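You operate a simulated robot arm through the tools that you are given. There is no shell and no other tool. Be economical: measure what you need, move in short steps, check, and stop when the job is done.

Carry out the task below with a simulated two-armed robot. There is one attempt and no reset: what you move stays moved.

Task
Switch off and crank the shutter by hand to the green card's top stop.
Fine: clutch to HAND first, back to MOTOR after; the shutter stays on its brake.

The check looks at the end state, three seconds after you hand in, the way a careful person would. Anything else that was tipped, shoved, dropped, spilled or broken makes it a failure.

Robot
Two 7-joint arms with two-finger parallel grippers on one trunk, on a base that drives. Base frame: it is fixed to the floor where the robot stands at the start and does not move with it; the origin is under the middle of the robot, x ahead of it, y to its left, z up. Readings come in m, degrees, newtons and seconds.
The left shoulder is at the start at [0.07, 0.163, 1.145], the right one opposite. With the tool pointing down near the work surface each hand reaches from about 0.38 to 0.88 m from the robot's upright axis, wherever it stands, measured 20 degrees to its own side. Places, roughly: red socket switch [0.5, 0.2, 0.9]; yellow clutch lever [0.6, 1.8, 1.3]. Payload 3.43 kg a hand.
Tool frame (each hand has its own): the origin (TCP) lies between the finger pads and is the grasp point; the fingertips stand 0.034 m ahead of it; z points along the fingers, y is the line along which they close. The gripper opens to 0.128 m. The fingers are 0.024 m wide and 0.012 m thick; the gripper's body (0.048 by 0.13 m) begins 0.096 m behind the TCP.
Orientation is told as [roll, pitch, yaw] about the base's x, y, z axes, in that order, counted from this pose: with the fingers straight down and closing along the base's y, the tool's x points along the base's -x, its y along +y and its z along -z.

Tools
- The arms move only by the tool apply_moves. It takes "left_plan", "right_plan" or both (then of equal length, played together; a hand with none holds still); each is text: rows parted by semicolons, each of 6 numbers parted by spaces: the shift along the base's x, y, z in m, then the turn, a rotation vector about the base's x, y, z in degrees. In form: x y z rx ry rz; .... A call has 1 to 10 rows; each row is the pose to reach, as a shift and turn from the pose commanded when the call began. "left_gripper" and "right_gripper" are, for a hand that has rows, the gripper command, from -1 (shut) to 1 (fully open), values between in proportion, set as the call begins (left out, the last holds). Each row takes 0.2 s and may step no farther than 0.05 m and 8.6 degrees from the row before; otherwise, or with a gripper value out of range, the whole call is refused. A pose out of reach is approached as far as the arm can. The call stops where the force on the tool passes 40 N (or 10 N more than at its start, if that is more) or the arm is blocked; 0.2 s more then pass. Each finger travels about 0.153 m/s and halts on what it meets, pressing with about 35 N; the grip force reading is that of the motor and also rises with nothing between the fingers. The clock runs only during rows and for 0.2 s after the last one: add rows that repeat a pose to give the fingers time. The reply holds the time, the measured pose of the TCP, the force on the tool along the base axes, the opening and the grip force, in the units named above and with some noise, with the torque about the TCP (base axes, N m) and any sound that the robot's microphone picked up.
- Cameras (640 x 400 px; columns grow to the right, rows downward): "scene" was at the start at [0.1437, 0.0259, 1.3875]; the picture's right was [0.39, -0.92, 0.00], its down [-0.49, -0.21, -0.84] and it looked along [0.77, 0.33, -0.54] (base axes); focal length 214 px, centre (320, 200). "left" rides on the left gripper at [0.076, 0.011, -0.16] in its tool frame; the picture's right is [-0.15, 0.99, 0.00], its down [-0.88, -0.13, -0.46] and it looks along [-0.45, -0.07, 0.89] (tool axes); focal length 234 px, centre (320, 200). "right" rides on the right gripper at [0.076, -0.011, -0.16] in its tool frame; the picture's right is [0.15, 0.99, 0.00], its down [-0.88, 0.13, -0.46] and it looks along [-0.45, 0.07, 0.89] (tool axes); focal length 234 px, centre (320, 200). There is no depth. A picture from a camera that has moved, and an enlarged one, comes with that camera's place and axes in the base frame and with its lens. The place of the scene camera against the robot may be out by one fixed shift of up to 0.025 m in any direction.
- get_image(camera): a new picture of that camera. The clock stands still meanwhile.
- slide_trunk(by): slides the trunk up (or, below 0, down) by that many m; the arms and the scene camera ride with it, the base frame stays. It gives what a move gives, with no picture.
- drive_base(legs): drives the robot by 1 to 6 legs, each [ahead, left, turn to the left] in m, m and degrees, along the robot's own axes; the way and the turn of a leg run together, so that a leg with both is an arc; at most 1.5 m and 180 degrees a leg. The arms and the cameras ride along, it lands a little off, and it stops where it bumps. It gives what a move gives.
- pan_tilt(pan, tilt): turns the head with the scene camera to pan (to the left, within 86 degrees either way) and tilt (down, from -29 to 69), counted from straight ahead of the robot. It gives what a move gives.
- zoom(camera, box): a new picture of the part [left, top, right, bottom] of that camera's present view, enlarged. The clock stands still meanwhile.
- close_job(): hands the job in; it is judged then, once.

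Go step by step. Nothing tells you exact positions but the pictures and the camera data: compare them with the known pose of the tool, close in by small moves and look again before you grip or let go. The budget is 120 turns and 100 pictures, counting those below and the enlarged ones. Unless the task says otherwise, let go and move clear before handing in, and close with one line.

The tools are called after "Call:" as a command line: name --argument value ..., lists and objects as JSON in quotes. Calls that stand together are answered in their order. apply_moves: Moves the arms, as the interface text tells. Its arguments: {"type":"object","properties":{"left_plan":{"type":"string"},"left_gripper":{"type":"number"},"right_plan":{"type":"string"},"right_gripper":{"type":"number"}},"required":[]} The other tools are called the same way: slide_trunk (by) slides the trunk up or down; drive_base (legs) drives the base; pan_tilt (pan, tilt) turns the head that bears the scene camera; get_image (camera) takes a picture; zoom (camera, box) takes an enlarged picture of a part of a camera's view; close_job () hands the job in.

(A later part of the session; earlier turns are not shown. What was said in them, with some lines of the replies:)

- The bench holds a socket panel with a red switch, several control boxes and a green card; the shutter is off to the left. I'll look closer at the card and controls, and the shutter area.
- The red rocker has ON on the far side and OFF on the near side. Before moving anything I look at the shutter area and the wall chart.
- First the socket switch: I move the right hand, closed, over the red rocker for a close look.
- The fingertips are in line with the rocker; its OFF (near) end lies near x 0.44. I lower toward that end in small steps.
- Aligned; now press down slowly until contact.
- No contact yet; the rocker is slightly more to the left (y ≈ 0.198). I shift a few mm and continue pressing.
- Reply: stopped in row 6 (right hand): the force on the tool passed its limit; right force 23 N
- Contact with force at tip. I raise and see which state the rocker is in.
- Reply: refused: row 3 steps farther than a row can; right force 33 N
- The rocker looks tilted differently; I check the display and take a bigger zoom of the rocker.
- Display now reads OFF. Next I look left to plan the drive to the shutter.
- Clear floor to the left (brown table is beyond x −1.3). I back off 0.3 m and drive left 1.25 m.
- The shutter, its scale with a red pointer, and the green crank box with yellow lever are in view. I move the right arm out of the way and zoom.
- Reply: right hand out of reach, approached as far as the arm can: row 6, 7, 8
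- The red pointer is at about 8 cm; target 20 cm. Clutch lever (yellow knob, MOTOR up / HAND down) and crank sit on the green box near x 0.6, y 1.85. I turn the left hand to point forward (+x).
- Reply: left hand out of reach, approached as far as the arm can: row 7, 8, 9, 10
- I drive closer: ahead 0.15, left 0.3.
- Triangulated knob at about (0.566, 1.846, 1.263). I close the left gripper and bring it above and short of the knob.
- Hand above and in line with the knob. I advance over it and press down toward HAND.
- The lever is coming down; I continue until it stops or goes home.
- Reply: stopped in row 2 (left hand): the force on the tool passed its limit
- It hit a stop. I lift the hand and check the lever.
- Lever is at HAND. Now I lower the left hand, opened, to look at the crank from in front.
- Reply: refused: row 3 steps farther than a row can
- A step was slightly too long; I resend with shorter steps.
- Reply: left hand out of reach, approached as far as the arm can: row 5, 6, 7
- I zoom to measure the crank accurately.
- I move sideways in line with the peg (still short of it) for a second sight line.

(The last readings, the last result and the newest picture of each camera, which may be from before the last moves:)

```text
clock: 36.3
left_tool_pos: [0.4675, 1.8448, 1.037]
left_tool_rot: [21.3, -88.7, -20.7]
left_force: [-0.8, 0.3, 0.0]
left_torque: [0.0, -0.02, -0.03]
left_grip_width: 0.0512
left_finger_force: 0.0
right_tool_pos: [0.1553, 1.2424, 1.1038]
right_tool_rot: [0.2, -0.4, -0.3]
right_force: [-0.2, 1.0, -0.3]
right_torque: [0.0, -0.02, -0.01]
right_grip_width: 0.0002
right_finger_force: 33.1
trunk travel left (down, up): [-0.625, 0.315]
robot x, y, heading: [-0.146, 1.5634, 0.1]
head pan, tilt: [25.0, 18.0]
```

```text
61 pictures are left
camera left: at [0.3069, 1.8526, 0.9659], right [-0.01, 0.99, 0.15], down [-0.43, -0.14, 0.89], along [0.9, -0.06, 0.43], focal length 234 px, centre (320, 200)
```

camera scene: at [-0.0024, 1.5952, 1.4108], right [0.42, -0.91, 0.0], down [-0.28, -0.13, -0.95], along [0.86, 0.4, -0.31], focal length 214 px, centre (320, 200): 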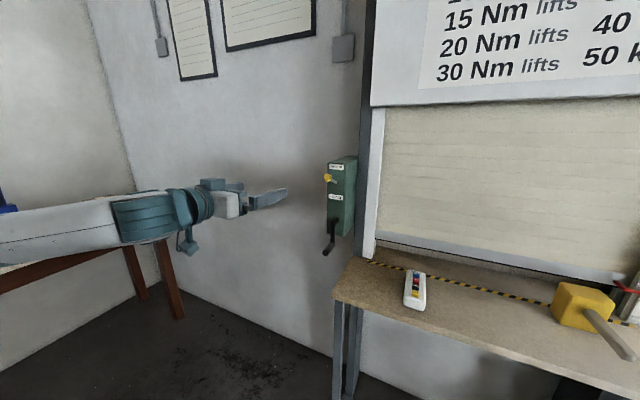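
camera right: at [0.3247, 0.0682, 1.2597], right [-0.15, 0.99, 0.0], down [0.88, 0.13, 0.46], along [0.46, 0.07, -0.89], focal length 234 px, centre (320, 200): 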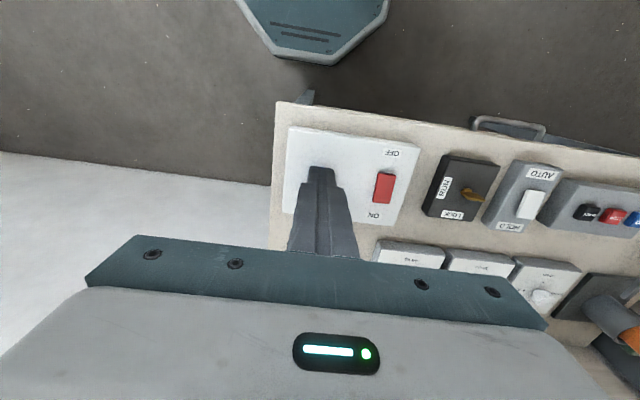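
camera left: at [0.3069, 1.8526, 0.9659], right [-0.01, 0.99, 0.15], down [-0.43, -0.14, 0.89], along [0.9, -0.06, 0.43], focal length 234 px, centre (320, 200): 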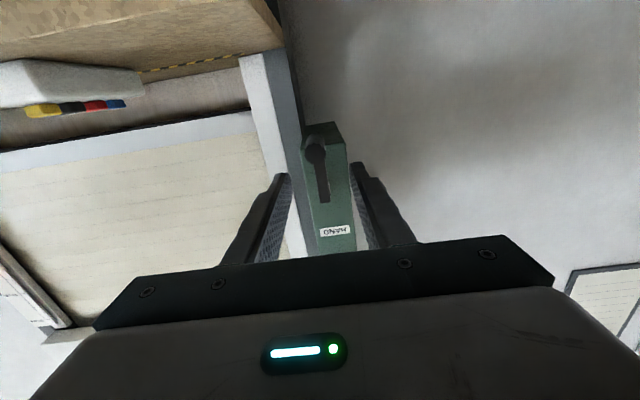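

Peg end is at about (0.543, 1.841, 1.026), axle at about (y 1.84, z 1.112), radius ≈ 0.086. I advance the open fingers around the peg's outer end.

Call:
apply_moves --left_plan "0.01 -0.004 -0.011 0 0 0; 0.03 -0.004 -0.011 0 0 0; 0.05 -0.004 -0.011 0 0 0; 0.062 -0.004 -0.011 0 0 0; 0.062 -0.004 -0.011 0 0 0"

Call:
zoom --camera "left" --box '[220, 70, 420, 220]'

Call:
zoom --camera "scene" --box '[270, 160, 390, 280]'

```text
clock: 37.5
left_tool_pos: [0.5285, 1.8403, 1.0283]
left_tool_rot: [22.1, -88.5, -21.5]
left_force: [-0.4, -0.7, 0.6]
left_torque: [0.01, 0.02, 0.01]
left_grip_width: 0.0511
left_finger_force: 0.1
right_tool_pos: [0.1551, 1.2415, 1.1039]
right_tool_rot: [0.3, -0.3, -0.2]
right_force: [0.1, -0.1, 0.3]
right_torque: [-0.02, -0.01, 0.02]
right_grip_width: 0.0
right_finger_force: 32.9
trunk travel left (down, up): [-0.625, 0.315]
robot x, y, heading: [-0.1482, 1.5665, -0.2]
head pan, tilt: [25.0, 18.0]
```

```text
2.67 times, centred on (320, 145) of left
camera zoom: at [0.3673, 1.8485, 0.9556], right [-0.01, 0.99, 0.16], down [-0.43, -0.14, 0.89], along [0.9, -0.06, 0.43], focal length 624 px, centre (320, 347)
```

zoom: 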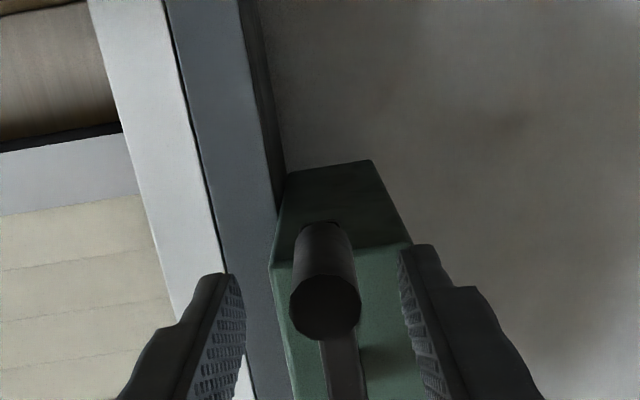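

```text
3.33 times, centred on (330, 220) of scene
camera zoom: at [-0.0025, 1.5954, 1.4108], right [0.42, -0.91, 0.0], down [-0.28, -0.13, -0.95], along [0.86, 0.4, -0.31], focal length 715 px, centre (287, 133)
```

zoom: 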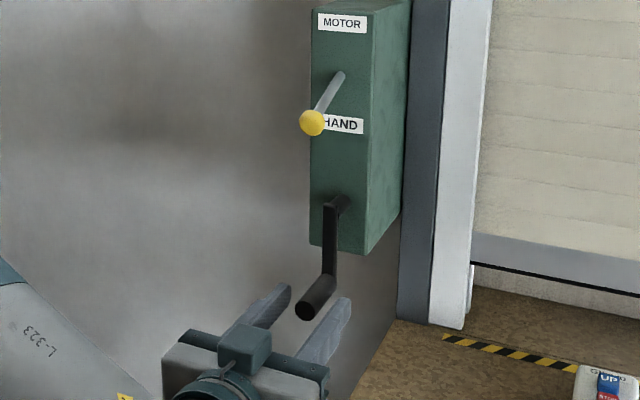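

Fingers straddle the peg. I close the grip.

Call:
apply_moves --left_plan "0.006 0 -0.001 0 0 0; 0.006 0 -0.001 0 0 0; 0.006 0 -0.001 0 0 0" --left_gripper -1

Call:
zoom --camera "left" --box '[220, 70, 420, 220]'

```text
clock: 38.3
left_tool_pos: [0.5308, 1.8404, 1.0272]
left_tool_rot: [22.6, -88.6, -22.2]
left_force: [-26.2, -0.3, -4.6]
left_torque: [0.04, 0.18, -0.74]
left_grip_width: 0.0215
left_finger_force: 45.2
right_tool_pos: [0.1532, 1.2414, 1.1037]
right_tool_rot: [0.3, -0.6, -0.2]
right_force: [-0.1, 0.1, 0.1]
right_torque: [0.02, 0.0, 0.02]
right_grip_width: 0.0
right_finger_force: 32.9
trunk travel left (down, up): [-0.625, 0.315]
robot x, y, heading: [-0.149, 1.5671, -0.2]
head pan, tilt: [25.0, 18.0]
```

```text
2.67 times, centred on (320, 145) of left
camera zoom: at [0.3696, 1.8486, 0.9554], right [-0.01, 0.99, 0.16], down [-0.43, -0.14, 0.89], along [0.9, -0.06, 0.43], focal length 624 px, centre (320, 347)
```

zoom: 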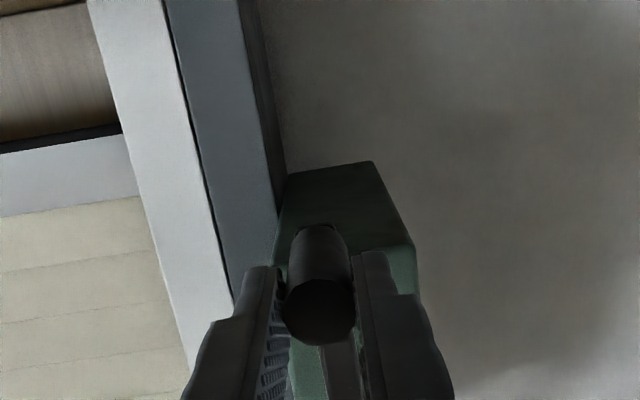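

Gripped. I crank about 40° clockwise (toward +y) in small steps and check the shutter.

Call:
apply_moves --left_plan "-0.003 0.0075 0.0003 0 0 0; -0.003 0.015 0.0013 0 0 0; -0.003 0.022 0.003 0 0 0; -0.003 0.0294 0.0052 0 0 0; -0.003 0.0363 0.008 0 0 0; -0.003 0.043 0.0115 0 0 0; -0.003 0.0493 0.0155 0 0 0; -0.003 0.0553 0.0201 0 0 0"

Call:
get_image --camera "scene"

Call:
zoom --camera "scene" --box '[270, 160, 390, 280]'

```text
clock: 40.1
left_tool_pos: [0.5318, 1.8929, 1.0468]
left_tool_rot: [25.2, -88.6, -24.7]
left_force: [2.9, -8.9, -2.2]
left_torque: [0.4, 0.53, -1.03]
left_grip_width: 0.0218
left_finger_force: 44.6
right_tool_pos: [0.1576, 1.2399, 1.1031]
right_tool_rot: [0.4, -0.3, -0.3]
right_force: [0.2, 0.2, -0.1]
right_torque: [0.03, 0.03, 0.01]
right_grip_width: 0.0
right_finger_force: 32.7
trunk travel left (down, up): [-0.625, 0.315]
robot x, y, heading: [-0.1504, 1.5625, -0.5]
head pan, tilt: [25.0, 18.0]
```

```text
57 pictures are left
camera scene: at [-0.0012, 1.5935, 1.4108], right [0.42, -0.91, 0.0], down [-0.28, -0.13, -0.95], along [0.86, 0.4, -0.31], focal length 214 px, centre (320, 200)
```

scene: 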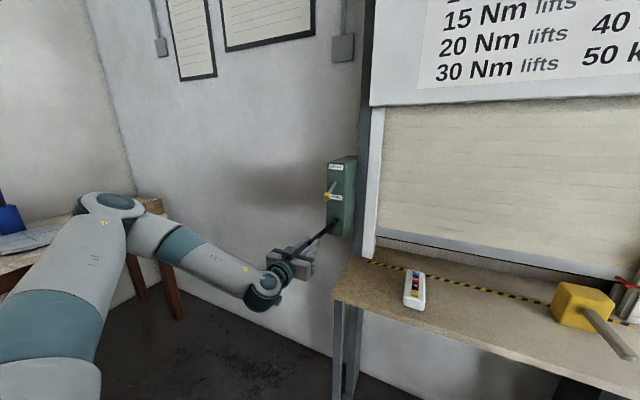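

```text
3.33 times, centred on (330, 220) of scene
camera zoom: at [-0.0012, 1.5935, 1.4108], right [0.42, -0.91, 0.0], down [-0.28, -0.13, -0.95], along [0.86, 0.4, -0.31], focal length 715 px, centre (287, 133)
```

zoom: 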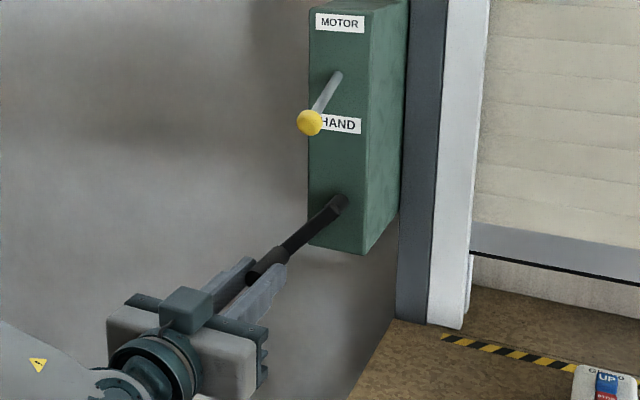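

The crank turned 40° and the curtain rose about 1 cm – so this is the raising direction (~85 mm/turn). I pan to see the scale and keep turning to about 100°.

Call:
pan_tilt --pan 5 --tilt 18

Call:
get_image --camera "scene"

Call:
apply_moves --left_plan "0 0.0055 0.005 0 0 0; 0 0.0105 0.0105 0 0 0; 0 0.0152 0.0165 0 0 0; 0 0.019 0.0227 0 0 0; 0 0.0253 0.0363 0 0 0; 0 0.0292 0.0507 0 0 0; 0 0.0305 0.0655 0 0 0; 0 0.0292 0.0803 0 0 0"

Call:
get_image --camera "scene"

```text
clock: 40.9
left_tool_pos: [0.532, 1.8941, 1.0473]
left_tool_rot: [26.1, -88.6, -25.4]
left_force: [7.4, -8.7, 2.1]
left_torque: [0.21, 0.52, -1.07]
left_grip_width: 0.0217
left_finger_force: 45.2
right_tool_pos: [0.1566, 1.2421, 1.1023]
right_tool_rot: [0.3, -0.4, -0.2]
right_force: [0.3, -0.7, 0.1]
right_torque: [0.01, -0.02, 0.01]
right_grip_width: 0.0
right_finger_force: 32.9
trunk travel left (down, up): [-0.625, 0.315]
robot x, y, heading: [-0.1477, 1.5632, -0.2]
head pan, tilt: [5.0, 18.0]
```

```text
55 pictures are left
camera scene: at [0.0072, 1.5624, 1.4107], right [0.09, -1.0, 0.0], down [-0.31, -0.03, -0.95], along [0.95, 0.08, -0.31], focal length 214 px, centre (320, 200)
```

scene: 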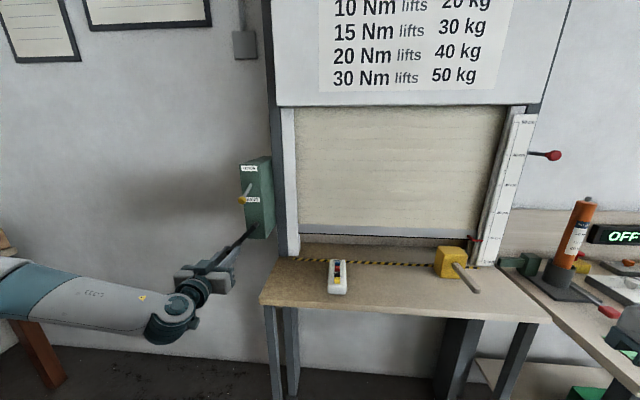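

```text
clock: 42.5
left_tool_pos: [0.5328, 1.9154, 1.111]
left_tool_rot: [20.3, -88.2, -20.8]
left_force: [4.2, -15.3, 0.6]
left_torque: [-0.23, 0.17, 0.66]
left_grip_width: 0.0215
left_finger_force: 45.2
right_tool_pos: [0.1547, 1.2403, 1.1029]
right_tool_rot: [0.4, -0.5, -0.5]
right_force: [-0.5, -0.3, 0.0]
right_torque: [-0.04, 0.0, -0.01]
right_grip_width: 0.0
right_finger_force: 32.4
trunk travel left (down, up): [-0.625, 0.315]
robot x, y, heading: [-0.1512, 1.5669, -0.3]
head pan, tilt: [5.0, 18.0]
stopped in row 8 (left hand): the force on the tool passed its limit (the readings are from after the stop); the commanded pose is now the measured one
```

```text
54 pictures are left
camera scene: at [0.0068, 1.5624, 1.411], right [0.08, -1.0, 0.0], down [-0.31, -0.02, -0.95], along [0.95, 0.08, -0.31], focal length 214 px, centre (320, 200)
```

scene: 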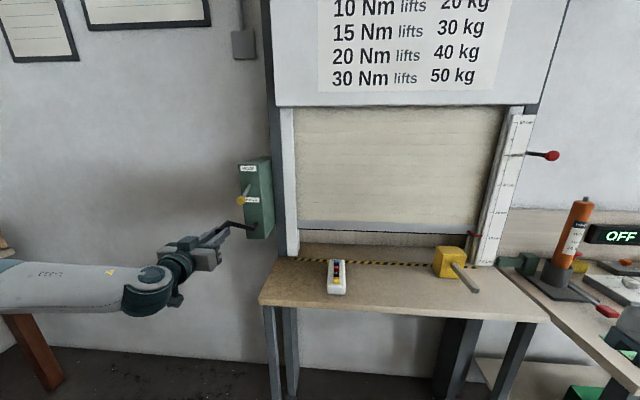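

The measured arc suggests radius ≈ 0.074 and centre ≈ (1.842, 1.104), which also clears the lever knob. I continue with the corrected circle.

Call:
apply_moves --left_plan "0 -0.0008 0.0064 0 0 0; 0 -0.0022 0.0128 0 0 0; 0 -0.0042 0.019 0 0 0; 0 -0.0066 0.0249 0 0 0; 0 -0.0097 0.0306 0 0 0; 0 -0.0131 0.036 0 0 0; 0 -0.0214 0.0459 0 0 0; 0 -0.0313 0.0542 0 0 0"

Call:
zoom --camera "scene" --box '[440, 100, 570, 280]'

Call:
zoom --camera "scene" --box '[180, 150, 300, 280]'

```text
clock: 44.4
left_tool_pos: [0.5322, 1.8887, 1.1592]
left_tool_rot: [16.7, -87.9, -16.8]
left_force: [-11.6, -16.2, -30.0]
left_torque: [0.19, 1.08, 0.06]
left_grip_width: 0.0215
left_finger_force: 44.6
right_tool_pos: [0.1571, 1.2398, 1.1015]
right_tool_rot: [0.4, -0.4, -0.2]
right_force: [0.3, 0.1, 0.0]
right_torque: [-0.01, -0.01, 0.0]
right_grip_width: 0.0001
right_finger_force: 33.5
trunk travel left (down, up): [-0.625, 0.315]
robot x, y, heading: [-0.1532, 1.5638, -0.4]
head pan, tilt: [5.0, 18.0]
```

```text
2.22 times, centred on (505, 190) of scene
camera zoom: at [0.0075, 1.5623, 1.4105], right [0.08, -1.0, 0.0], down [-0.31, -0.03, -0.95], along [0.95, 0.08, -0.31], focal length 477 px, centre (-91, 222)
```

zoom: 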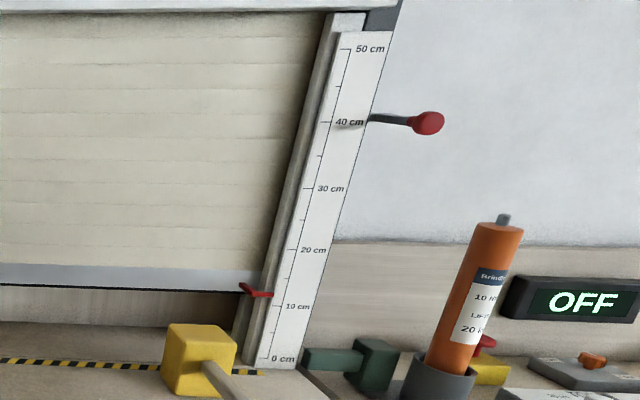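

```text
3.08 times, centred on (240, 215) of scene
camera zoom: at [0.0075, 1.5623, 1.4105], right [0.08, -1.0, 0.0], down [-0.31, -0.03, -0.95], along [0.95, 0.08, -0.31], focal length 660 px, centre (566, 154)
```

zoom: 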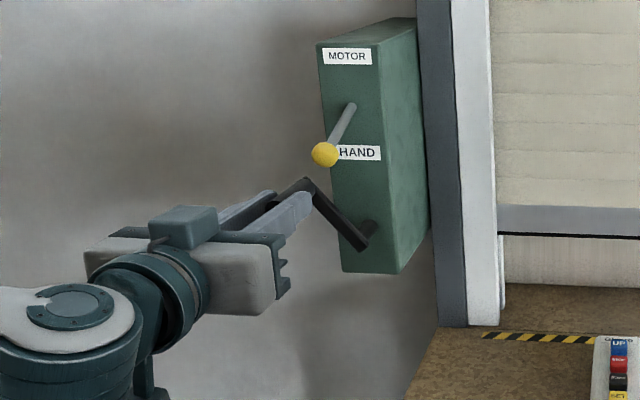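

Pointer now ≈ 12 cm, crank ≈ 140°. I continue over the top with a slightly smaller radius, watching for contact with the lever knob.

Call:
apply_moves --left_plan "0 -0.0039 -0.0011 0 0 0; 0 -0.0097 0.0018 0 0 0; 0 -0.0154 0.0038 0 0 0; 0 -0.0215 0.0058 0 0 0; 0 -0.0277 0.0071 0 0 0; 0 -0.034 0.0079 0 0 0; 0 -0.0404 0.0082 0 0 0; 0 -0.0468 0.0079 0 0 0; 0 -0.0531 0.0071 0 0 0; 0 -0.0654 0.0043 0 0 0"

Call:
get_image --camera "scene"

Call:
zoom --camera "scene" --box '[180, 150, 300, 280]'

```text
clock: 46.5
left_tool_pos: [0.5311, 1.8169, 1.1678]
left_tool_rot: [21.8, -88.0, -22.0]
left_force: [19.3, -2.9, 19.8]
left_torque: [0.22, -0.7, 0.46]
left_grip_width: 0.0216
left_finger_force: 44.8
right_tool_pos: [0.1573, 1.24, 1.1022]
right_tool_rot: [0.3, -0.2, -0.3]
right_force: [0.0, -0.1, -0.5]
right_torque: [0.01, -0.02, -0.01]
right_grip_width: 0.0002
right_finger_force: 33.1
trunk travel left (down, up): [-0.625, 0.315]
robot x, y, heading: [-0.1487, 1.5612, 0.0]
head pan, tilt: [5.0, 18.0]
```

```text
51 pictures are left
camera scene: at [0.0071, 1.561, 1.4106], right [0.08, -1.0, 0.0], down [-0.31, -0.02, -0.95], along [0.95, 0.08, -0.31], focal length 214 px, centre (320, 200)
```

scene: 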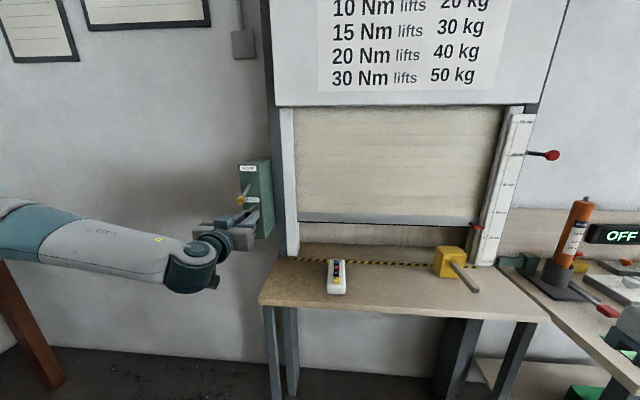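

```text
3.08 times, centred on (240, 215) of scene
camera zoom: at [0.0071, 1.561, 1.4106], right [0.08, -1.0, 0.0], down [-0.31, -0.02, -0.95], along [0.95, 0.08, -0.31], focal length 660 px, centre (566, 154)
```

zoom: 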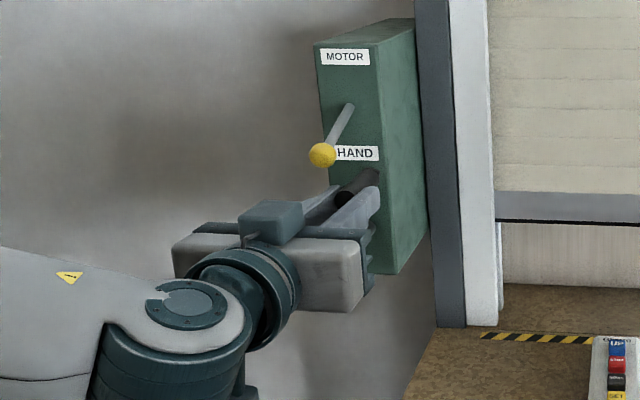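

Passed the top without trouble. I continue down the other side to about 280°.

Call:
apply_moves --left_plan "0 -0.006 -0.0025 0 0 0; 0 -0.0115 -0.0054 0 0 0; 0 -0.017 -0.0088 0 0 0; 0 -0.0219 -0.0127 0 0 0; 0 -0.0309 -0.0217 0 0 0; 0 -0.0382 -0.0321 0 0 0; 0 -0.0436 -0.0436 0 0 0; 0 -0.0469 -0.0559 0 0 0; 0 -0.048 -0.0686 0 0 0; 0 -0.0469 -0.0813 0 0 0"

Call:
zoom --camera "scene" --box '[440, 100, 570, 280]'

Call:
zoom --camera "scene" --box '[180, 150, 300, 280]'

```text
clock: 48.8
left_tool_pos: [0.5306, 1.7749, 1.0867]
left_tool_rot: [19.5, -88.2, -19.6]
left_force: [-0.5, -1.0, -0.2]
left_torque: [0.01, -0.01, 0.02]
left_grip_width: 0.0
left_finger_force: 32.9
right_tool_pos: [0.1556, 1.2401, 1.1034]
right_tool_rot: [0.2, -0.4, -0.1]
right_force: [0.2, 0.1, -0.7]
right_torque: [-0.05, 0.02, 0.02]
right_grip_width: 0.0
right_finger_force: 32.1
trunk travel left (down, up): [-0.625, 0.315]
robot x, y, heading: [-0.1482, 1.5631, -0.1]
head pan, tilt: [5.0, 18.0]
```

```text
2.22 times, centred on (505, 190) of scene
camera zoom: at [0.0061, 1.563, 1.4107], right [0.08, -1.0, 0.0], down [-0.31, -0.03, -0.95], along [0.95, 0.08, -0.31], focal length 477 px, centre (-91, 222)
```

zoom: 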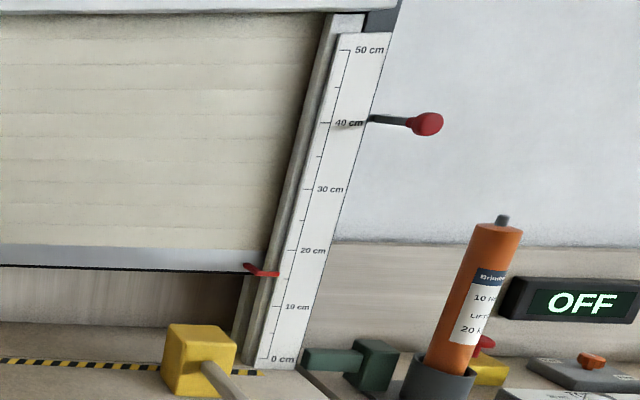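

```text
3.08 times, centred on (240, 215) of scene
camera zoom: at [0.0061, 1.563, 1.4107], right [0.08, -1.0, 0.0], down [-0.31, -0.03, -0.95], along [0.95, 0.08, -0.31], focal length 660 px, centre (566, 154)
```

zoom: 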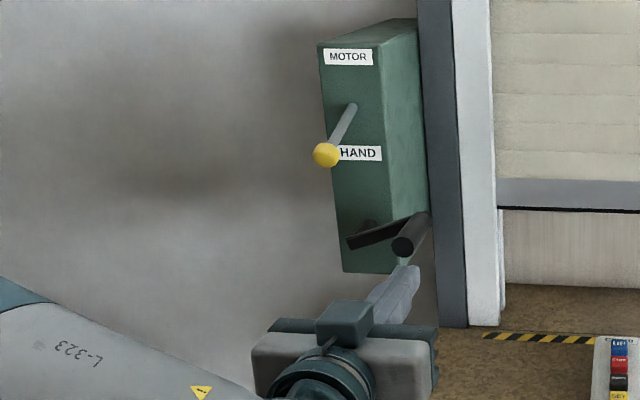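

The peg slipped out at about 250°; the shutter holds at ~16 cm on its brake. I back off, roll the hand 40° so the fingers close along the pushing direction, and line up with the peg near (1.771, 1.128).

Call:
apply_moves --left_plan "-0.03 0 0 0 0 0; -0.07 0 0 0 0 0; -0.07 0 0.02 -8 0 0; -0.07 -0.002 0.041 -16 0 0; -0.07 -0.004 0.041 -24 0 0; -0.07 -0.004 0.041 -32 0 0; -0.07 -0.004 0.041 -40 0 0; -0.07 -0.004 0.041 -40 0 0" --left_gripper -0.1

Call:
get_image --camera "left"

```text
clock: 50.5
left_tool_pos: [0.4676, 1.7702, 1.128]
left_tool_rot: [-88.1, -50.5, 87.4]
left_force: [-0.2, -0.1, -0.6]
left_torque: [0.01, 0.01, 0.04]
left_grip_width: 0.0576
left_finger_force: 0.0
left hand out of reach, approached as far as the arm can: row 2, 3, 4, 5, 6, 7, 8
right_tool_pos: [0.1549, 1.2418, 1.1021]
right_tool_rot: [0.3, -0.4, -0.3]
right_force: [0.1, -0.4, -0.4]
right_torque: [0.02, -0.02, 0.0]
right_grip_width: 0.0
right_finger_force: 33.3
trunk travel left (down, up): [-0.625, 0.315]
robot x, y, heading: [-0.151, 1.5651, -0.5]
head pan, tilt: [5.0, 18.0]
```

```text
47 pictures are left
camera left: at [0.3072, 1.7326, 1.0655], right [0.01, 0.86, -0.52], down [-0.43, 0.47, 0.77], along [0.9, 0.22, 0.37], focal length 234 px, centre (320, 200)
```

left: 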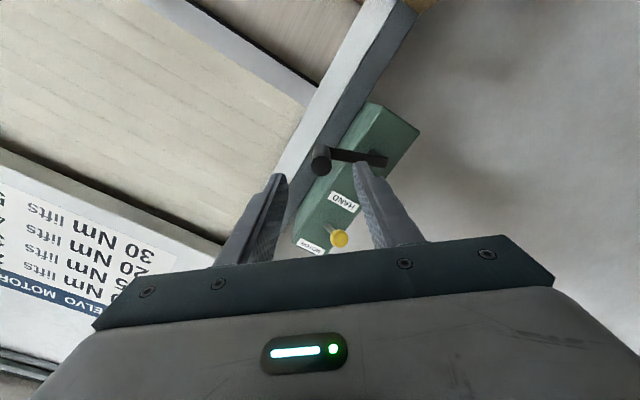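

Peg is centred between the fingers. I advance deeper this time and grip.

Call:
apply_moves --left_plan "0.03 -0.001 -0.001 0 0 0; 0.06 -0.001 -0.001 0 0 0; 0.085 -0.001 -0.001 0 0 0; 0.085 -0.001 -0.001 0 0 0"

Call:
apply_moves --left_plan "0 0 0 0 0 0; 0 0 0 0 0 0; 0 0 0 0 0 0" --left_gripper -1

Call:
zoom --camera "scene" --box '[180, 150, 300, 280]'

```text
clock: 51.5
left_tool_pos: [0.5535, 1.7698, 1.125]
left_tool_rot: [-88.0, -50.6, 87.4]
left_force: [-0.4, -0.2, -0.1]
left_torque: [0.01, 0.03, 0.01]
left_grip_width: 0.0576
left_finger_force: 0.1
right_tool_pos: [0.1543, 1.2413, 1.1028]
right_tool_rot: [0.3, -0.4, -0.4]
right_force: [-0.6, 0.5, 0.5]
right_torque: [0.04, 0.02, 0.01]
right_grip_width: 0.0
right_finger_force: 32.5
trunk travel left (down, up): [-0.625, 0.315]
robot x, y, heading: [-0.1521, 1.5676, -0.2]
head pan, tilt: [5.0, 18.0]
```

```text
clock: 52.4
left_tool_pos: [0.5528, 1.769, 1.1243]
left_tool_rot: [-88.0, -50.4, 87.4]
left_force: [-0.8, 1.3, -1.7]
left_torque: [-0.05, -0.2, 0.32]
left_grip_width: 0.0216
left_finger_force: 45.0
right_tool_pos: [0.1554, 1.2401, 1.103]
right_tool_rot: [0.3, -0.4, -0.3]
right_force: [-0.1, -0.2, 0.4]
right_torque: [-0.01, -0.02, 0.01]
right_grip_width: 0.0
right_finger_force: 32.7
trunk travel left (down, up): [-0.625, 0.315]
robot x, y, heading: [-0.1524, 1.5651, -0.1]
head pan, tilt: [5.0, 18.0]
```

```text
3.08 times, centred on (240, 215) of scene
camera zoom: at [0.006, 1.5637, 1.4108], right [0.08, -1.0, 0.0], down [-0.31, -0.03, -0.95], along [0.95, 0.08, -0.31], focal length 660 px, centre (566, 154)
```

zoom: 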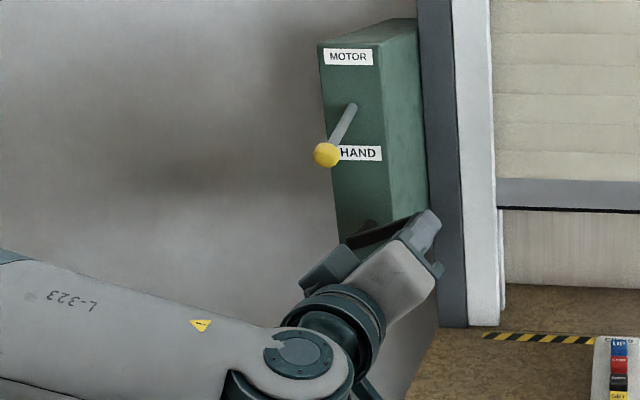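

Firm grip with low forces; refined circle: centre (1.841, 1.102), r 0.075. I continue from 253° to 310°.

Call:
apply_moves --left_plan "0 -0.0013 -0.0045 0 0 0; 0 -0.0022 -0.0089 0 0 0; 0 -0.0031 -0.0154 0 0 0; 0 -0.0033 -0.0219 0 0 0; 0 -0.0031 -0.0284 0 0 0; 0 -0.0022 -0.0349 0 0 0; 0 0.0012 -0.0476 0 0 0; 0 0.0067 -0.0594 0 0 0; 0 0.0142 -0.0701 0 0 0"

Call:
zoom --camera "scene" --box '[440, 160, 540, 280]'

Call:
zoom --camera "scene" --box '[180, 150, 300, 280]'

```text
clock: 54.4
left_tool_pos: [0.5537, 1.7815, 1.0545]
left_tool_rot: [-87.5, -50.7, 86.6]
left_force: [-4.4, -20.8, -10.4]
left_torque: [0.27, -0.04, -0.24]
left_grip_width: 0.0215
left_finger_force: 44.9
right_tool_pos: [0.1551, 1.2384, 1.1022]
right_tool_rot: [0.5, -0.4, -0.3]
right_force: [-0.6, -0.1, 0.0]
right_torque: [0.04, 0.0, -0.01]
right_grip_width: 0.0
right_finger_force: 33.0
trunk travel left (down, up): [-0.625, 0.315]
robot x, y, heading: [-0.151, 1.5633, -0.2]
head pan, tilt: [5.0, 18.0]
```

```text
3.33 times, centred on (490, 220) of scene
camera zoom: at [0.0064, 1.5599, 1.4105], right [0.08, -1.0, 0.0], down [-0.31, -0.02, -0.95], along [0.95, 0.08, -0.31], focal length 715 px, centre (-247, 133)
```

zoom: 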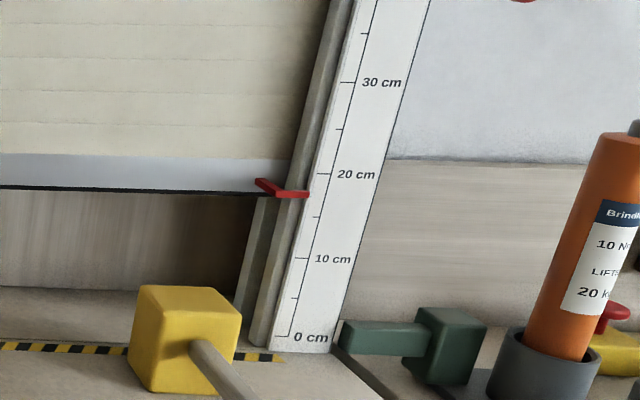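

```text
3.08 times, centred on (240, 215) of scene
camera zoom: at [0.0064, 1.5599, 1.4105], right [0.08, -1.0, 0.0], down [-0.31, -0.02, -0.95], along [0.95, 0.08, -0.31], focal length 660 px, centre (566, 154)
```

zoom: 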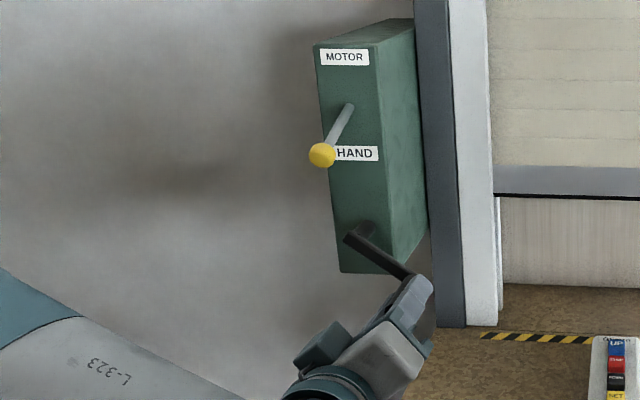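

Pointer ≈ 17.6–18 cm. I continue to the bottom position (360°), then take careful readings.

Call:
apply_moves --left_plan "0 0.004 -0.0053 0 0 0; 0 0.0083 -0.0104 0 0 0; 0 0.0136 -0.0144 0 0 0; 0 0.0192 -0.0181 0 0 0; 0 0.0252 -0.0211 0 0 0; 0 0.0313 -0.0237 0 0 0; 0 0.0376 -0.0256 0 0 0; 0 0.0442 -0.0271 0 0 0; 0 0.0508 -0.028 0 0 0; 0 0.0575 -0.0283 0 0 0"

Call:
zoom --camera "scene" --box '[440, 160, 540, 280]'

Call:
zoom --camera "scene" --box '[180, 150, 300, 280]'

```text
clock: 56.5
left_tool_pos: [0.5539, 1.8403, 1.0288]
left_tool_rot: [-88.2, -50.7, 87.5]
left_force: [-1.2, -6.3, 2.1]
left_torque: [0.37, 0.22, 0.46]
left_grip_width: 0.0216
left_finger_force: 45.1
right_tool_pos: [0.155, 1.2394, 1.1032]
right_tool_rot: [0.4, -0.4, -0.3]
right_force: [0.1, 0.3, 0.7]
right_torque: [-0.04, 0.0, 0.03]
right_grip_width: 0.0
right_finger_force: 33.0
trunk travel left (down, up): [-0.625, 0.315]
robot x, y, heading: [-0.1474, 1.5623, -0.3]
head pan, tilt: [5.0, 18.0]
```

```text
3.33 times, centred on (490, 220) of scene
camera zoom: at [0.0054, 1.5619, 1.4109], right [0.08, -1.0, 0.0], down [-0.31, -0.02, -0.95], along [0.95, 0.08, -0.31], focal length 715 px, centre (-247, 133)
```

zoom: 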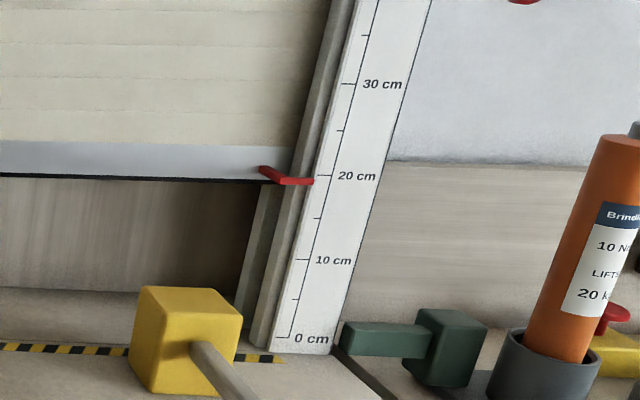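

```text
3.08 times, centred on (240, 215) of scene
camera zoom: at [0.0054, 1.5619, 1.4109], right [0.08, -1.0, 0.0], down [-0.31, -0.02, -0.95], along [0.95, 0.08, -0.31], focal length 660 px, centre (566, 154)
```

zoom: 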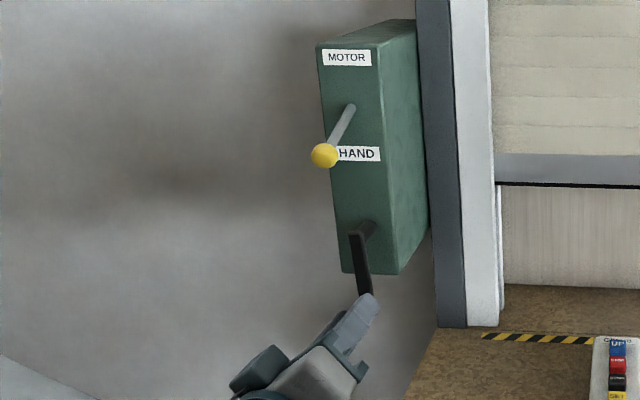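

Pointer reads about 19.2 cm but seen from above. For a level reading I bring the right hand camera up to the 20 cm height in front of the scale.

Call:
apply_moves --right_plan "0.02 -0.01 0 0 -8 0; 0.05 -0.03 0.005 0 -16 0; 0.08 -0.05 0.01 0 -24 0; 0.11 -0.07 0.015 0 -32 0; 0.14 -0.09 0.02 0 -40 0; 0.17 -0.11 0.02 0 -48 0; 0.2 -0.13 0.02 0 -56 0; 0.22 -0.15 0.02 0 -63 0; 0.22 -0.15 0.02 0 -63 0"

Call:
get_image --camera "right"

```text
clock: 58.5
left_tool_pos: [0.5535, 1.8403, 1.0285]
left_tool_rot: [-88.3, -50.6, 87.5]
left_force: [2.7, -2.2, 7.2]
left_torque: [0.21, 0.11, 0.4]
left_grip_width: 0.0216
left_finger_force: 44.8
right_tool_pos: [0.3733, 1.0897, 1.1221]
right_tool_rot: [0.9, -63.4, -0.7]
right_force: [-0.4, 0.4, -0.1]
right_torque: [0.0, -0.03, 0.05]
right_grip_width: 0.0
right_finger_force: 33.3
right hand out of reach, approached as far as the arm can: row 1
trunk travel left (down, up): [-0.625, 0.315]
robot x, y, heading: [-0.1471, 1.5681, 0.1]
head pan, tilt: [5.0, 18.0]
```

```text
41 pictures are left
camera right: at [0.196, 1.0781, 1.1251], right [-0.07, 0.99, -0.12], down [-0.01, 0.12, 0.99], along [1.0, 0.07, 0.01], focal length 234 px, centre (320, 200)
```

right: 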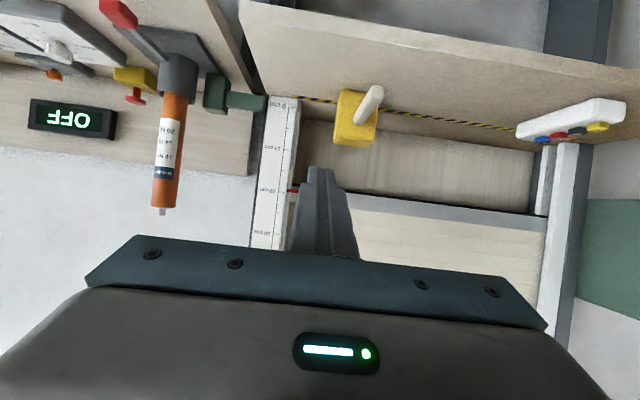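

Good level view: the pointer is near the 20 cm tick. I zoom in.

Call:
zoom --camera "right" --box '[240, 150, 320, 230]'

```text
5.00 times, centred on (280, 190) of right
camera zoom: at [0.196, 1.0781, 1.1251], right [-0.07, 0.99, -0.12], down [-0.01, 0.12, 0.99], along [1.0, 0.07, 0.01], focal length 1171 px, centre (520, 250)
```

zoom: 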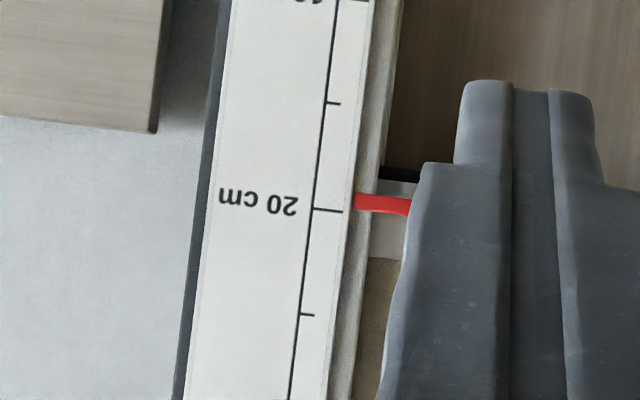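

Level reading: pointer centre ≈ 19.4 cm. About 18° more of crank needed.

Call:
apply_moves --left_plan "0 0.006 0.0002 0 0 0; 0 0.012 0.0009 0 0 0; 0 0.018 0.0021 0 0 0; 0 0.0236 0.0037 0 0 0; 0 0.0236 0.0037 0 0 0"

Call:
zoom --camera "right" --box '[240, 150, 320, 230]'

```text
clock: 59.8
left_tool_pos: [0.5525, 1.8649, 1.0316]
left_tool_rot: [-87.9, -50.7, 87.3]
left_force: [-2.2, -6.4, -1.5]
left_torque: [0.34, 0.48, -0.23]
left_grip_width: 0.022
left_finger_force: 44.9
right_tool_pos: [0.374, 1.0901, 1.1216]
right_tool_rot: [1.1, -63.4, -0.7]
right_force: [-0.1, 0.1, 0.1]
right_torque: [0.01, 0.01, -0.03]
right_grip_width: 0.0
right_finger_force: 32.9
trunk travel left (down, up): [-0.625, 0.315]
robot x, y, heading: [-0.1486, 1.5656, 0.1]
head pan, tilt: [5.0, 18.0]
```

```text
5.00 times, centred on (280, 190) of right
camera zoom: at [0.1961, 1.0782, 1.125], right [-0.07, 0.99, -0.12], down [-0.01, 0.12, 0.99], along [1.0, 0.07, 0.0], focal length 1171 px, centre (520, 250)
```

zoom: 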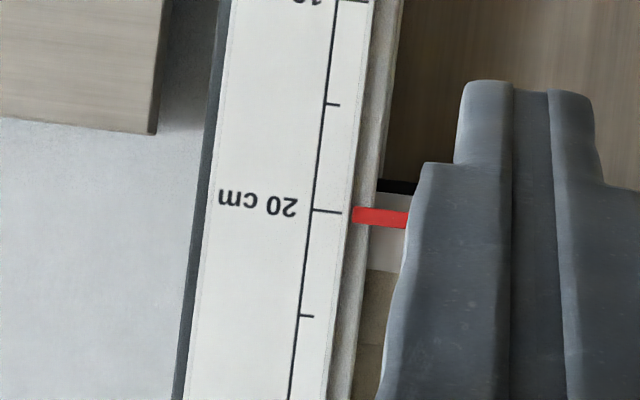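

Pointer is right on 20 cm. I release the peg and withdraw straight back.

Call:
apply_moves --left_plan "0 0 0 0 0 0; 0 0 0 0 0 0; -0.03 0 0 0 0 0; -0.07 0 0 0 0 0; -0.09 0 0 0 0 0; -0.09 0 0 0 0 0" --left_gripper 0

Call:
zoom --camera "right" --box '[240, 150, 320, 230]'

Call:
zoom --camera "scene" --box '[180, 150, 300, 280]'

```text
clock: 61.1
left_tool_pos: [0.4626, 1.8649, 1.0308]
left_tool_rot: [-87.9, -50.6, 87.5]
left_force: [0.7, 0.5, -0.7]
left_torque: [0.0, 0.01, 0.01]
left_grip_width: 0.064
left_finger_force: 0.1
right_tool_pos: [0.3737, 1.0903, 1.1237]
right_tool_rot: [0.9, -63.4, -0.6]
right_force: [0.5, 0.2, 0.9]
right_torque: [-0.01, -0.03, -0.01]
right_grip_width: 0.0
right_finger_force: 33.2
trunk travel left (down, up): [-0.625, 0.315]
robot x, y, heading: [-0.1503, 1.5668, -0.1]
head pan, tilt: [5.0, 18.0]
```

```text
5.00 times, centred on (280, 190) of right
camera zoom: at [0.1961, 1.0791, 1.1255], right [-0.07, 0.99, -0.12], down [-0.01, 0.12, 0.99], along [1.0, 0.07, 0.0], focal length 1171 px, centre (520, 250)
```

zoom: 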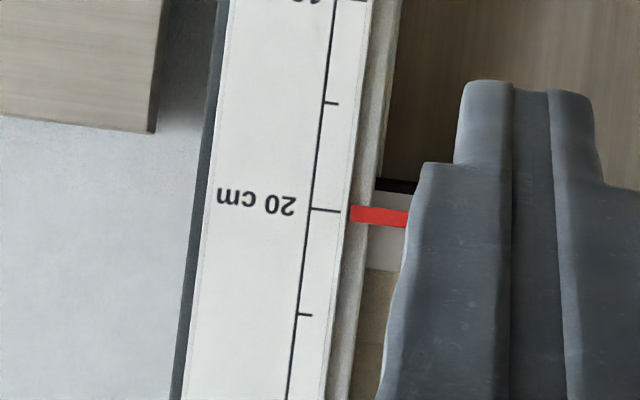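

```text
3.08 times, centred on (240, 215) of scene
camera zoom: at [0.0059, 1.5633, 1.4108], right [0.08, -1.0, 0.0], down [-0.31, -0.03, -0.95], along [0.95, 0.08, -0.31], focal length 660 px, centre (566, 154)
```

zoom: 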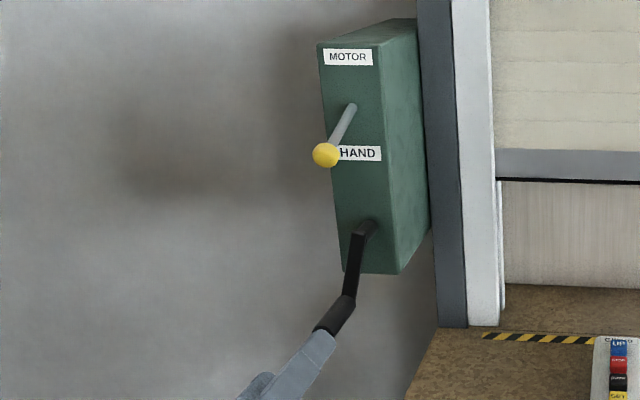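

Shutter holds at 20 cm. Now I roll the left hand back, close it, and place it below the lever knob.

Call:
apply_moves --left_plan "0 0 0.02 8 0 0; 0 -0.005 0.05 16 0 0; 0 -0.01 0.08 24 0 0; 0 -0.015 0.105 32 0 0; 0 -0.02 0.122 40 0 0; 0 -0.02 0.122 40 0 0" --left_gripper -1

Call:
zoom --camera "scene" --box '[180, 150, 300, 280]'

Call:
get_image --camera "left"

```text
clock: 62.5
left_tool_pos: [0.4668, 1.8444, 1.1545]
left_tool_rot: [22.0, -88.2, -22.0]
left_force: [0.0, 0.7, -0.3]
left_torque: [0.0, -0.02, -0.01]
left_grip_width: 0.0
left_finger_force: 33.2
left hand out of reach, approached as far as the arm can: row 4, 5, 6
right_tool_pos: [0.3734, 1.0913, 1.1235]
right_tool_rot: [0.8, -63.4, -0.6]
right_force: [0.0, 0.3, 1.1]
right_torque: [-0.01, 0.0, -0.05]
right_grip_width: 0.0
right_finger_force: 33.2
trunk travel left (down, up): [-0.625, 0.315]
robot x, y, heading: [-0.1492, 1.5687, -0.4]
head pan, tilt: [5.0, 18.0]
```

```text
3.08 times, centred on (240, 215) of scene
camera zoom: at [0.0061, 1.5638, 1.4108], right [0.08, -1.0, 0.0], down [-0.31, -0.03, -0.95], along [0.95, 0.08, -0.31], focal length 660 px, centre (566, 154)
```

zoom: 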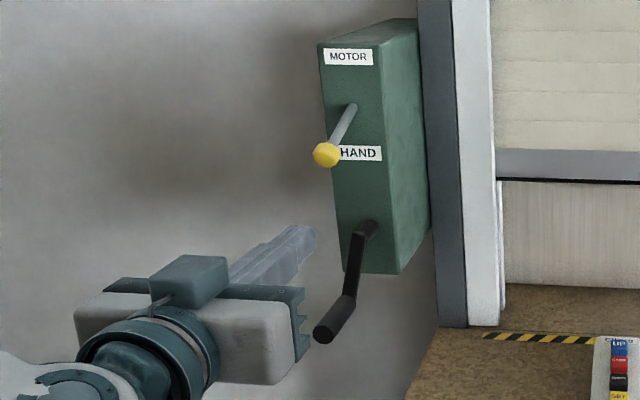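

```text
35 pictures are left
camera left: at [0.3058, 1.8559, 1.0831], right [0.01, 0.99, 0.16], down [-0.43, -0.14, 0.89], along [0.9, -0.07, 0.42], focal length 234 px, centre (320, 200)
```

left: 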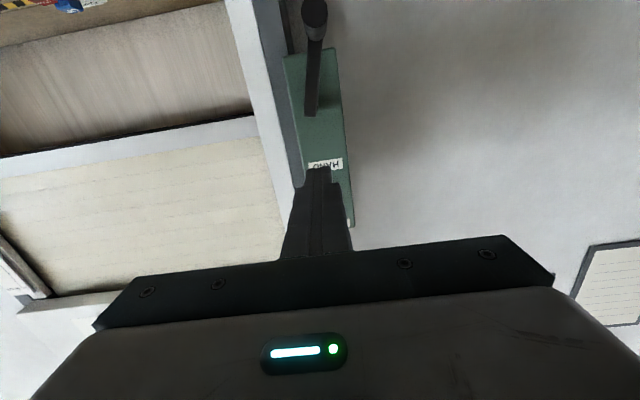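

I advance under the knob and push it up toward MOTOR.

Call:
apply_moves --left_plan "0.04 0 0 0 0 0; 0.08 0 0.003 0 0 0; 0.082 0 0.018 0 0 0; 0.082 0 0.03 0 0 0; 0.082 0 0.042 0 0 0; 0.082 0 0.054 0 0 0; 0.082 0 0.066 0 0 0; 0.082 0 0.076 0 0 0; 0.082 0 0.084 0 0 0; 0.082 0 0.09 0 0 0"

Call:
zoom --camera "scene" --box '[180, 150, 300, 280]'

```text
clock: 64.8
left_tool_pos: [0.5506, 1.845, 1.2402]
left_tool_rot: [17.7, -88.0, -17.8]
left_force: [-3.3, -1.6, -8.8]
left_torque: [0.03, 0.25, -0.04]
left_grip_width: 0.0002
left_finger_force: 33.0
right_tool_pos: [0.3743, 1.0906, 1.1226]
right_tool_rot: [0.9, -63.4, -0.6]
right_force: [-0.1, 0.9, -0.2]
right_torque: [-0.03, -0.03, 0.03]
right_grip_width: 0.0
right_finger_force: 33.3
trunk travel left (down, up): [-0.625, 0.315]
robot x, y, heading: [-0.1442, 1.5661, -0.3]
head pan, tilt: [5.0, 18.0]
```

```text
3.08 times, centred on (240, 215) of scene
camera zoom: at [0.0063, 1.5634, 1.4105], right [0.08, -1.0, 0.0], down [-0.31, -0.03, -0.95], along [0.95, 0.08, -0.31], focal length 660 px, centre (566, 154)
```

zoom: 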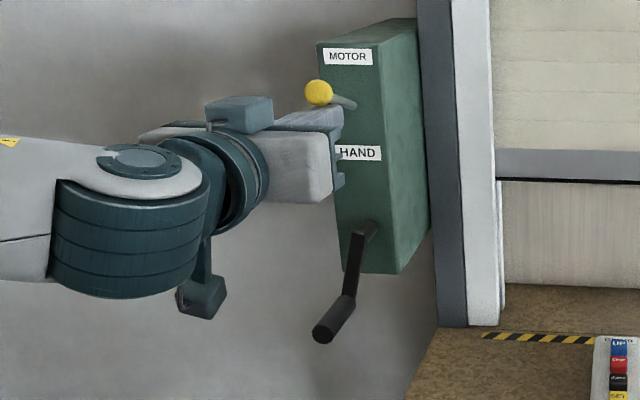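

The lever is up at MOTOR; a little extra push to be sure, then I withdraw.

Call:
apply_moves --left_plan "0 0 0.004 0 0 0; 0 0 0.008 0 0 0; 0 0 0.012 0 0 0"

Call:
apply_moves --left_plan "0 0 -0.03 0 0 0; -0.04 0 -0.04 0 0 0; -0.08 0 -0.04 0 0 0; -0.11 0 -0.04 0 0 0; -0.11 0.04 -0.04 0 0 0; -0.11 0.04 -0.04 0 0 0"

Call:
zoom --camera "scene" --box '[180, 150, 300, 280]'

Call:
get_image --camera "scene"

Call:
zoom --camera "right" --box '[240, 150, 320, 230]'

```text
clock: 65.4
left_tool_pos: [0.5499, 1.845, 1.2418]
left_tool_rot: [12.2, -87.1, -12.4]
left_force: [-0.5, 0.6, -9.4]
left_torque: [-0.03, 0.34, 0.06]
left_grip_width: 0.0
left_finger_force: 32.9
right_tool_pos: [0.3733, 1.0905, 1.1235]
right_tool_rot: [0.8, -63.3, -0.6]
right_force: [0.1, 0.0, 0.3]
right_torque: [0.04, -0.01, -0.01]
right_grip_width: 0.0
right_finger_force: 33.2
trunk travel left (down, up): [-0.625, 0.315]
robot x, y, heading: [-0.1474, 1.5623, 0.0]
head pan, tilt: [5.0, 18.0]
stopped in row 3 (left hand): the force on the tool passed its limit (the readings are from after the stop); the commanded pose is now the measured one
```

```text
clock: 66.8
left_tool_pos: [0.4512, 1.8841, 1.2081]
left_tool_rot: [15.7, -87.2, -15.9]
left_force: [0.7, -0.1, -0.4]
left_torque: [-0.03, -0.04, 0.04]
left_grip_width: 0.0
left_finger_force: 32.8
left hand out of reach, approached as far as the arm can: row 4, 5, 6
right_tool_pos: [0.3755, 1.0885, 1.1214]
right_tool_rot: [1.1, -63.3, -0.9]
right_force: [0.2, -0.7, 1.1]
right_torque: [0.03, 0.02, 0.05]
right_grip_width: 0.0004
right_finger_force: 32.8
trunk travel left (down, up): [-0.625, 0.315]
robot x, y, heading: [-0.1497, 1.5656, -0.2]
head pan, tilt: [5.0, 18.0]
```

```text
3.08 times, centred on (240, 215) of scene
camera zoom: at [0.0067, 1.561, 1.4107], right [0.08, -1.0, 0.0], down [-0.31, -0.02, -0.95], along [0.95, 0.08, -0.31], focal length 660 px, centre (566, 154)
```

zoom: 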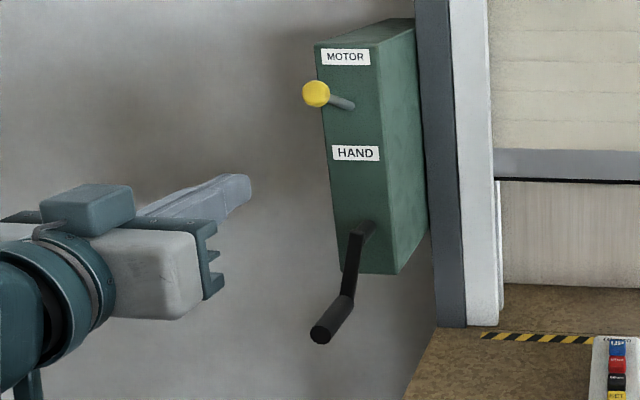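

```text
32 pictures are left
camera scene: at [0.0067, 1.561, 1.4107], right [0.08, -1.0, 0.0], down [-0.31, -0.02, -0.95], along [0.95, 0.08, -0.31], focal length 214 px, centre (320, 200)
```

scene: 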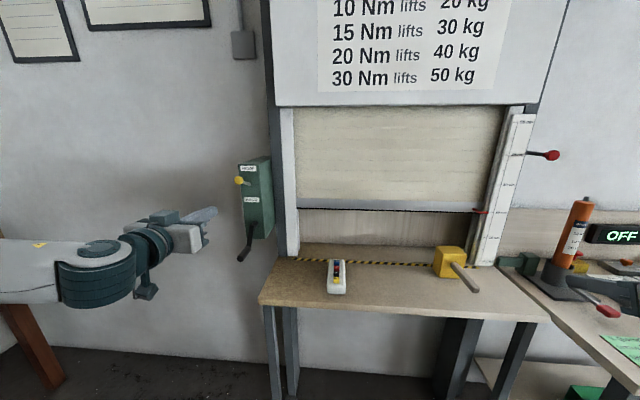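

```text
5.00 times, centred on (280, 190) of right
camera zoom: at [0.1968, 1.0772, 1.1243], right [-0.07, 0.99, -0.12], down [-0.01, 0.12, 0.99], along [1.0, 0.07, 0.0], focal length 1171 px, centre (520, 250)
```

zoom: 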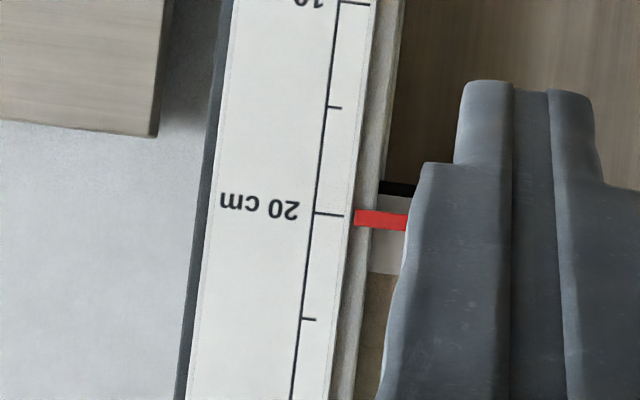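

The pointer sits at 20 cm with the clutch back at MOTOR, the display reads OFF and both hands are clear. I hand in now.

Call:
close_job

```text
The job is handed in.
```

The socket is switched off, the shutter is hand-cranked to the 20 cm top stop and holding on its brake, and the clutch is back at MOTOR.
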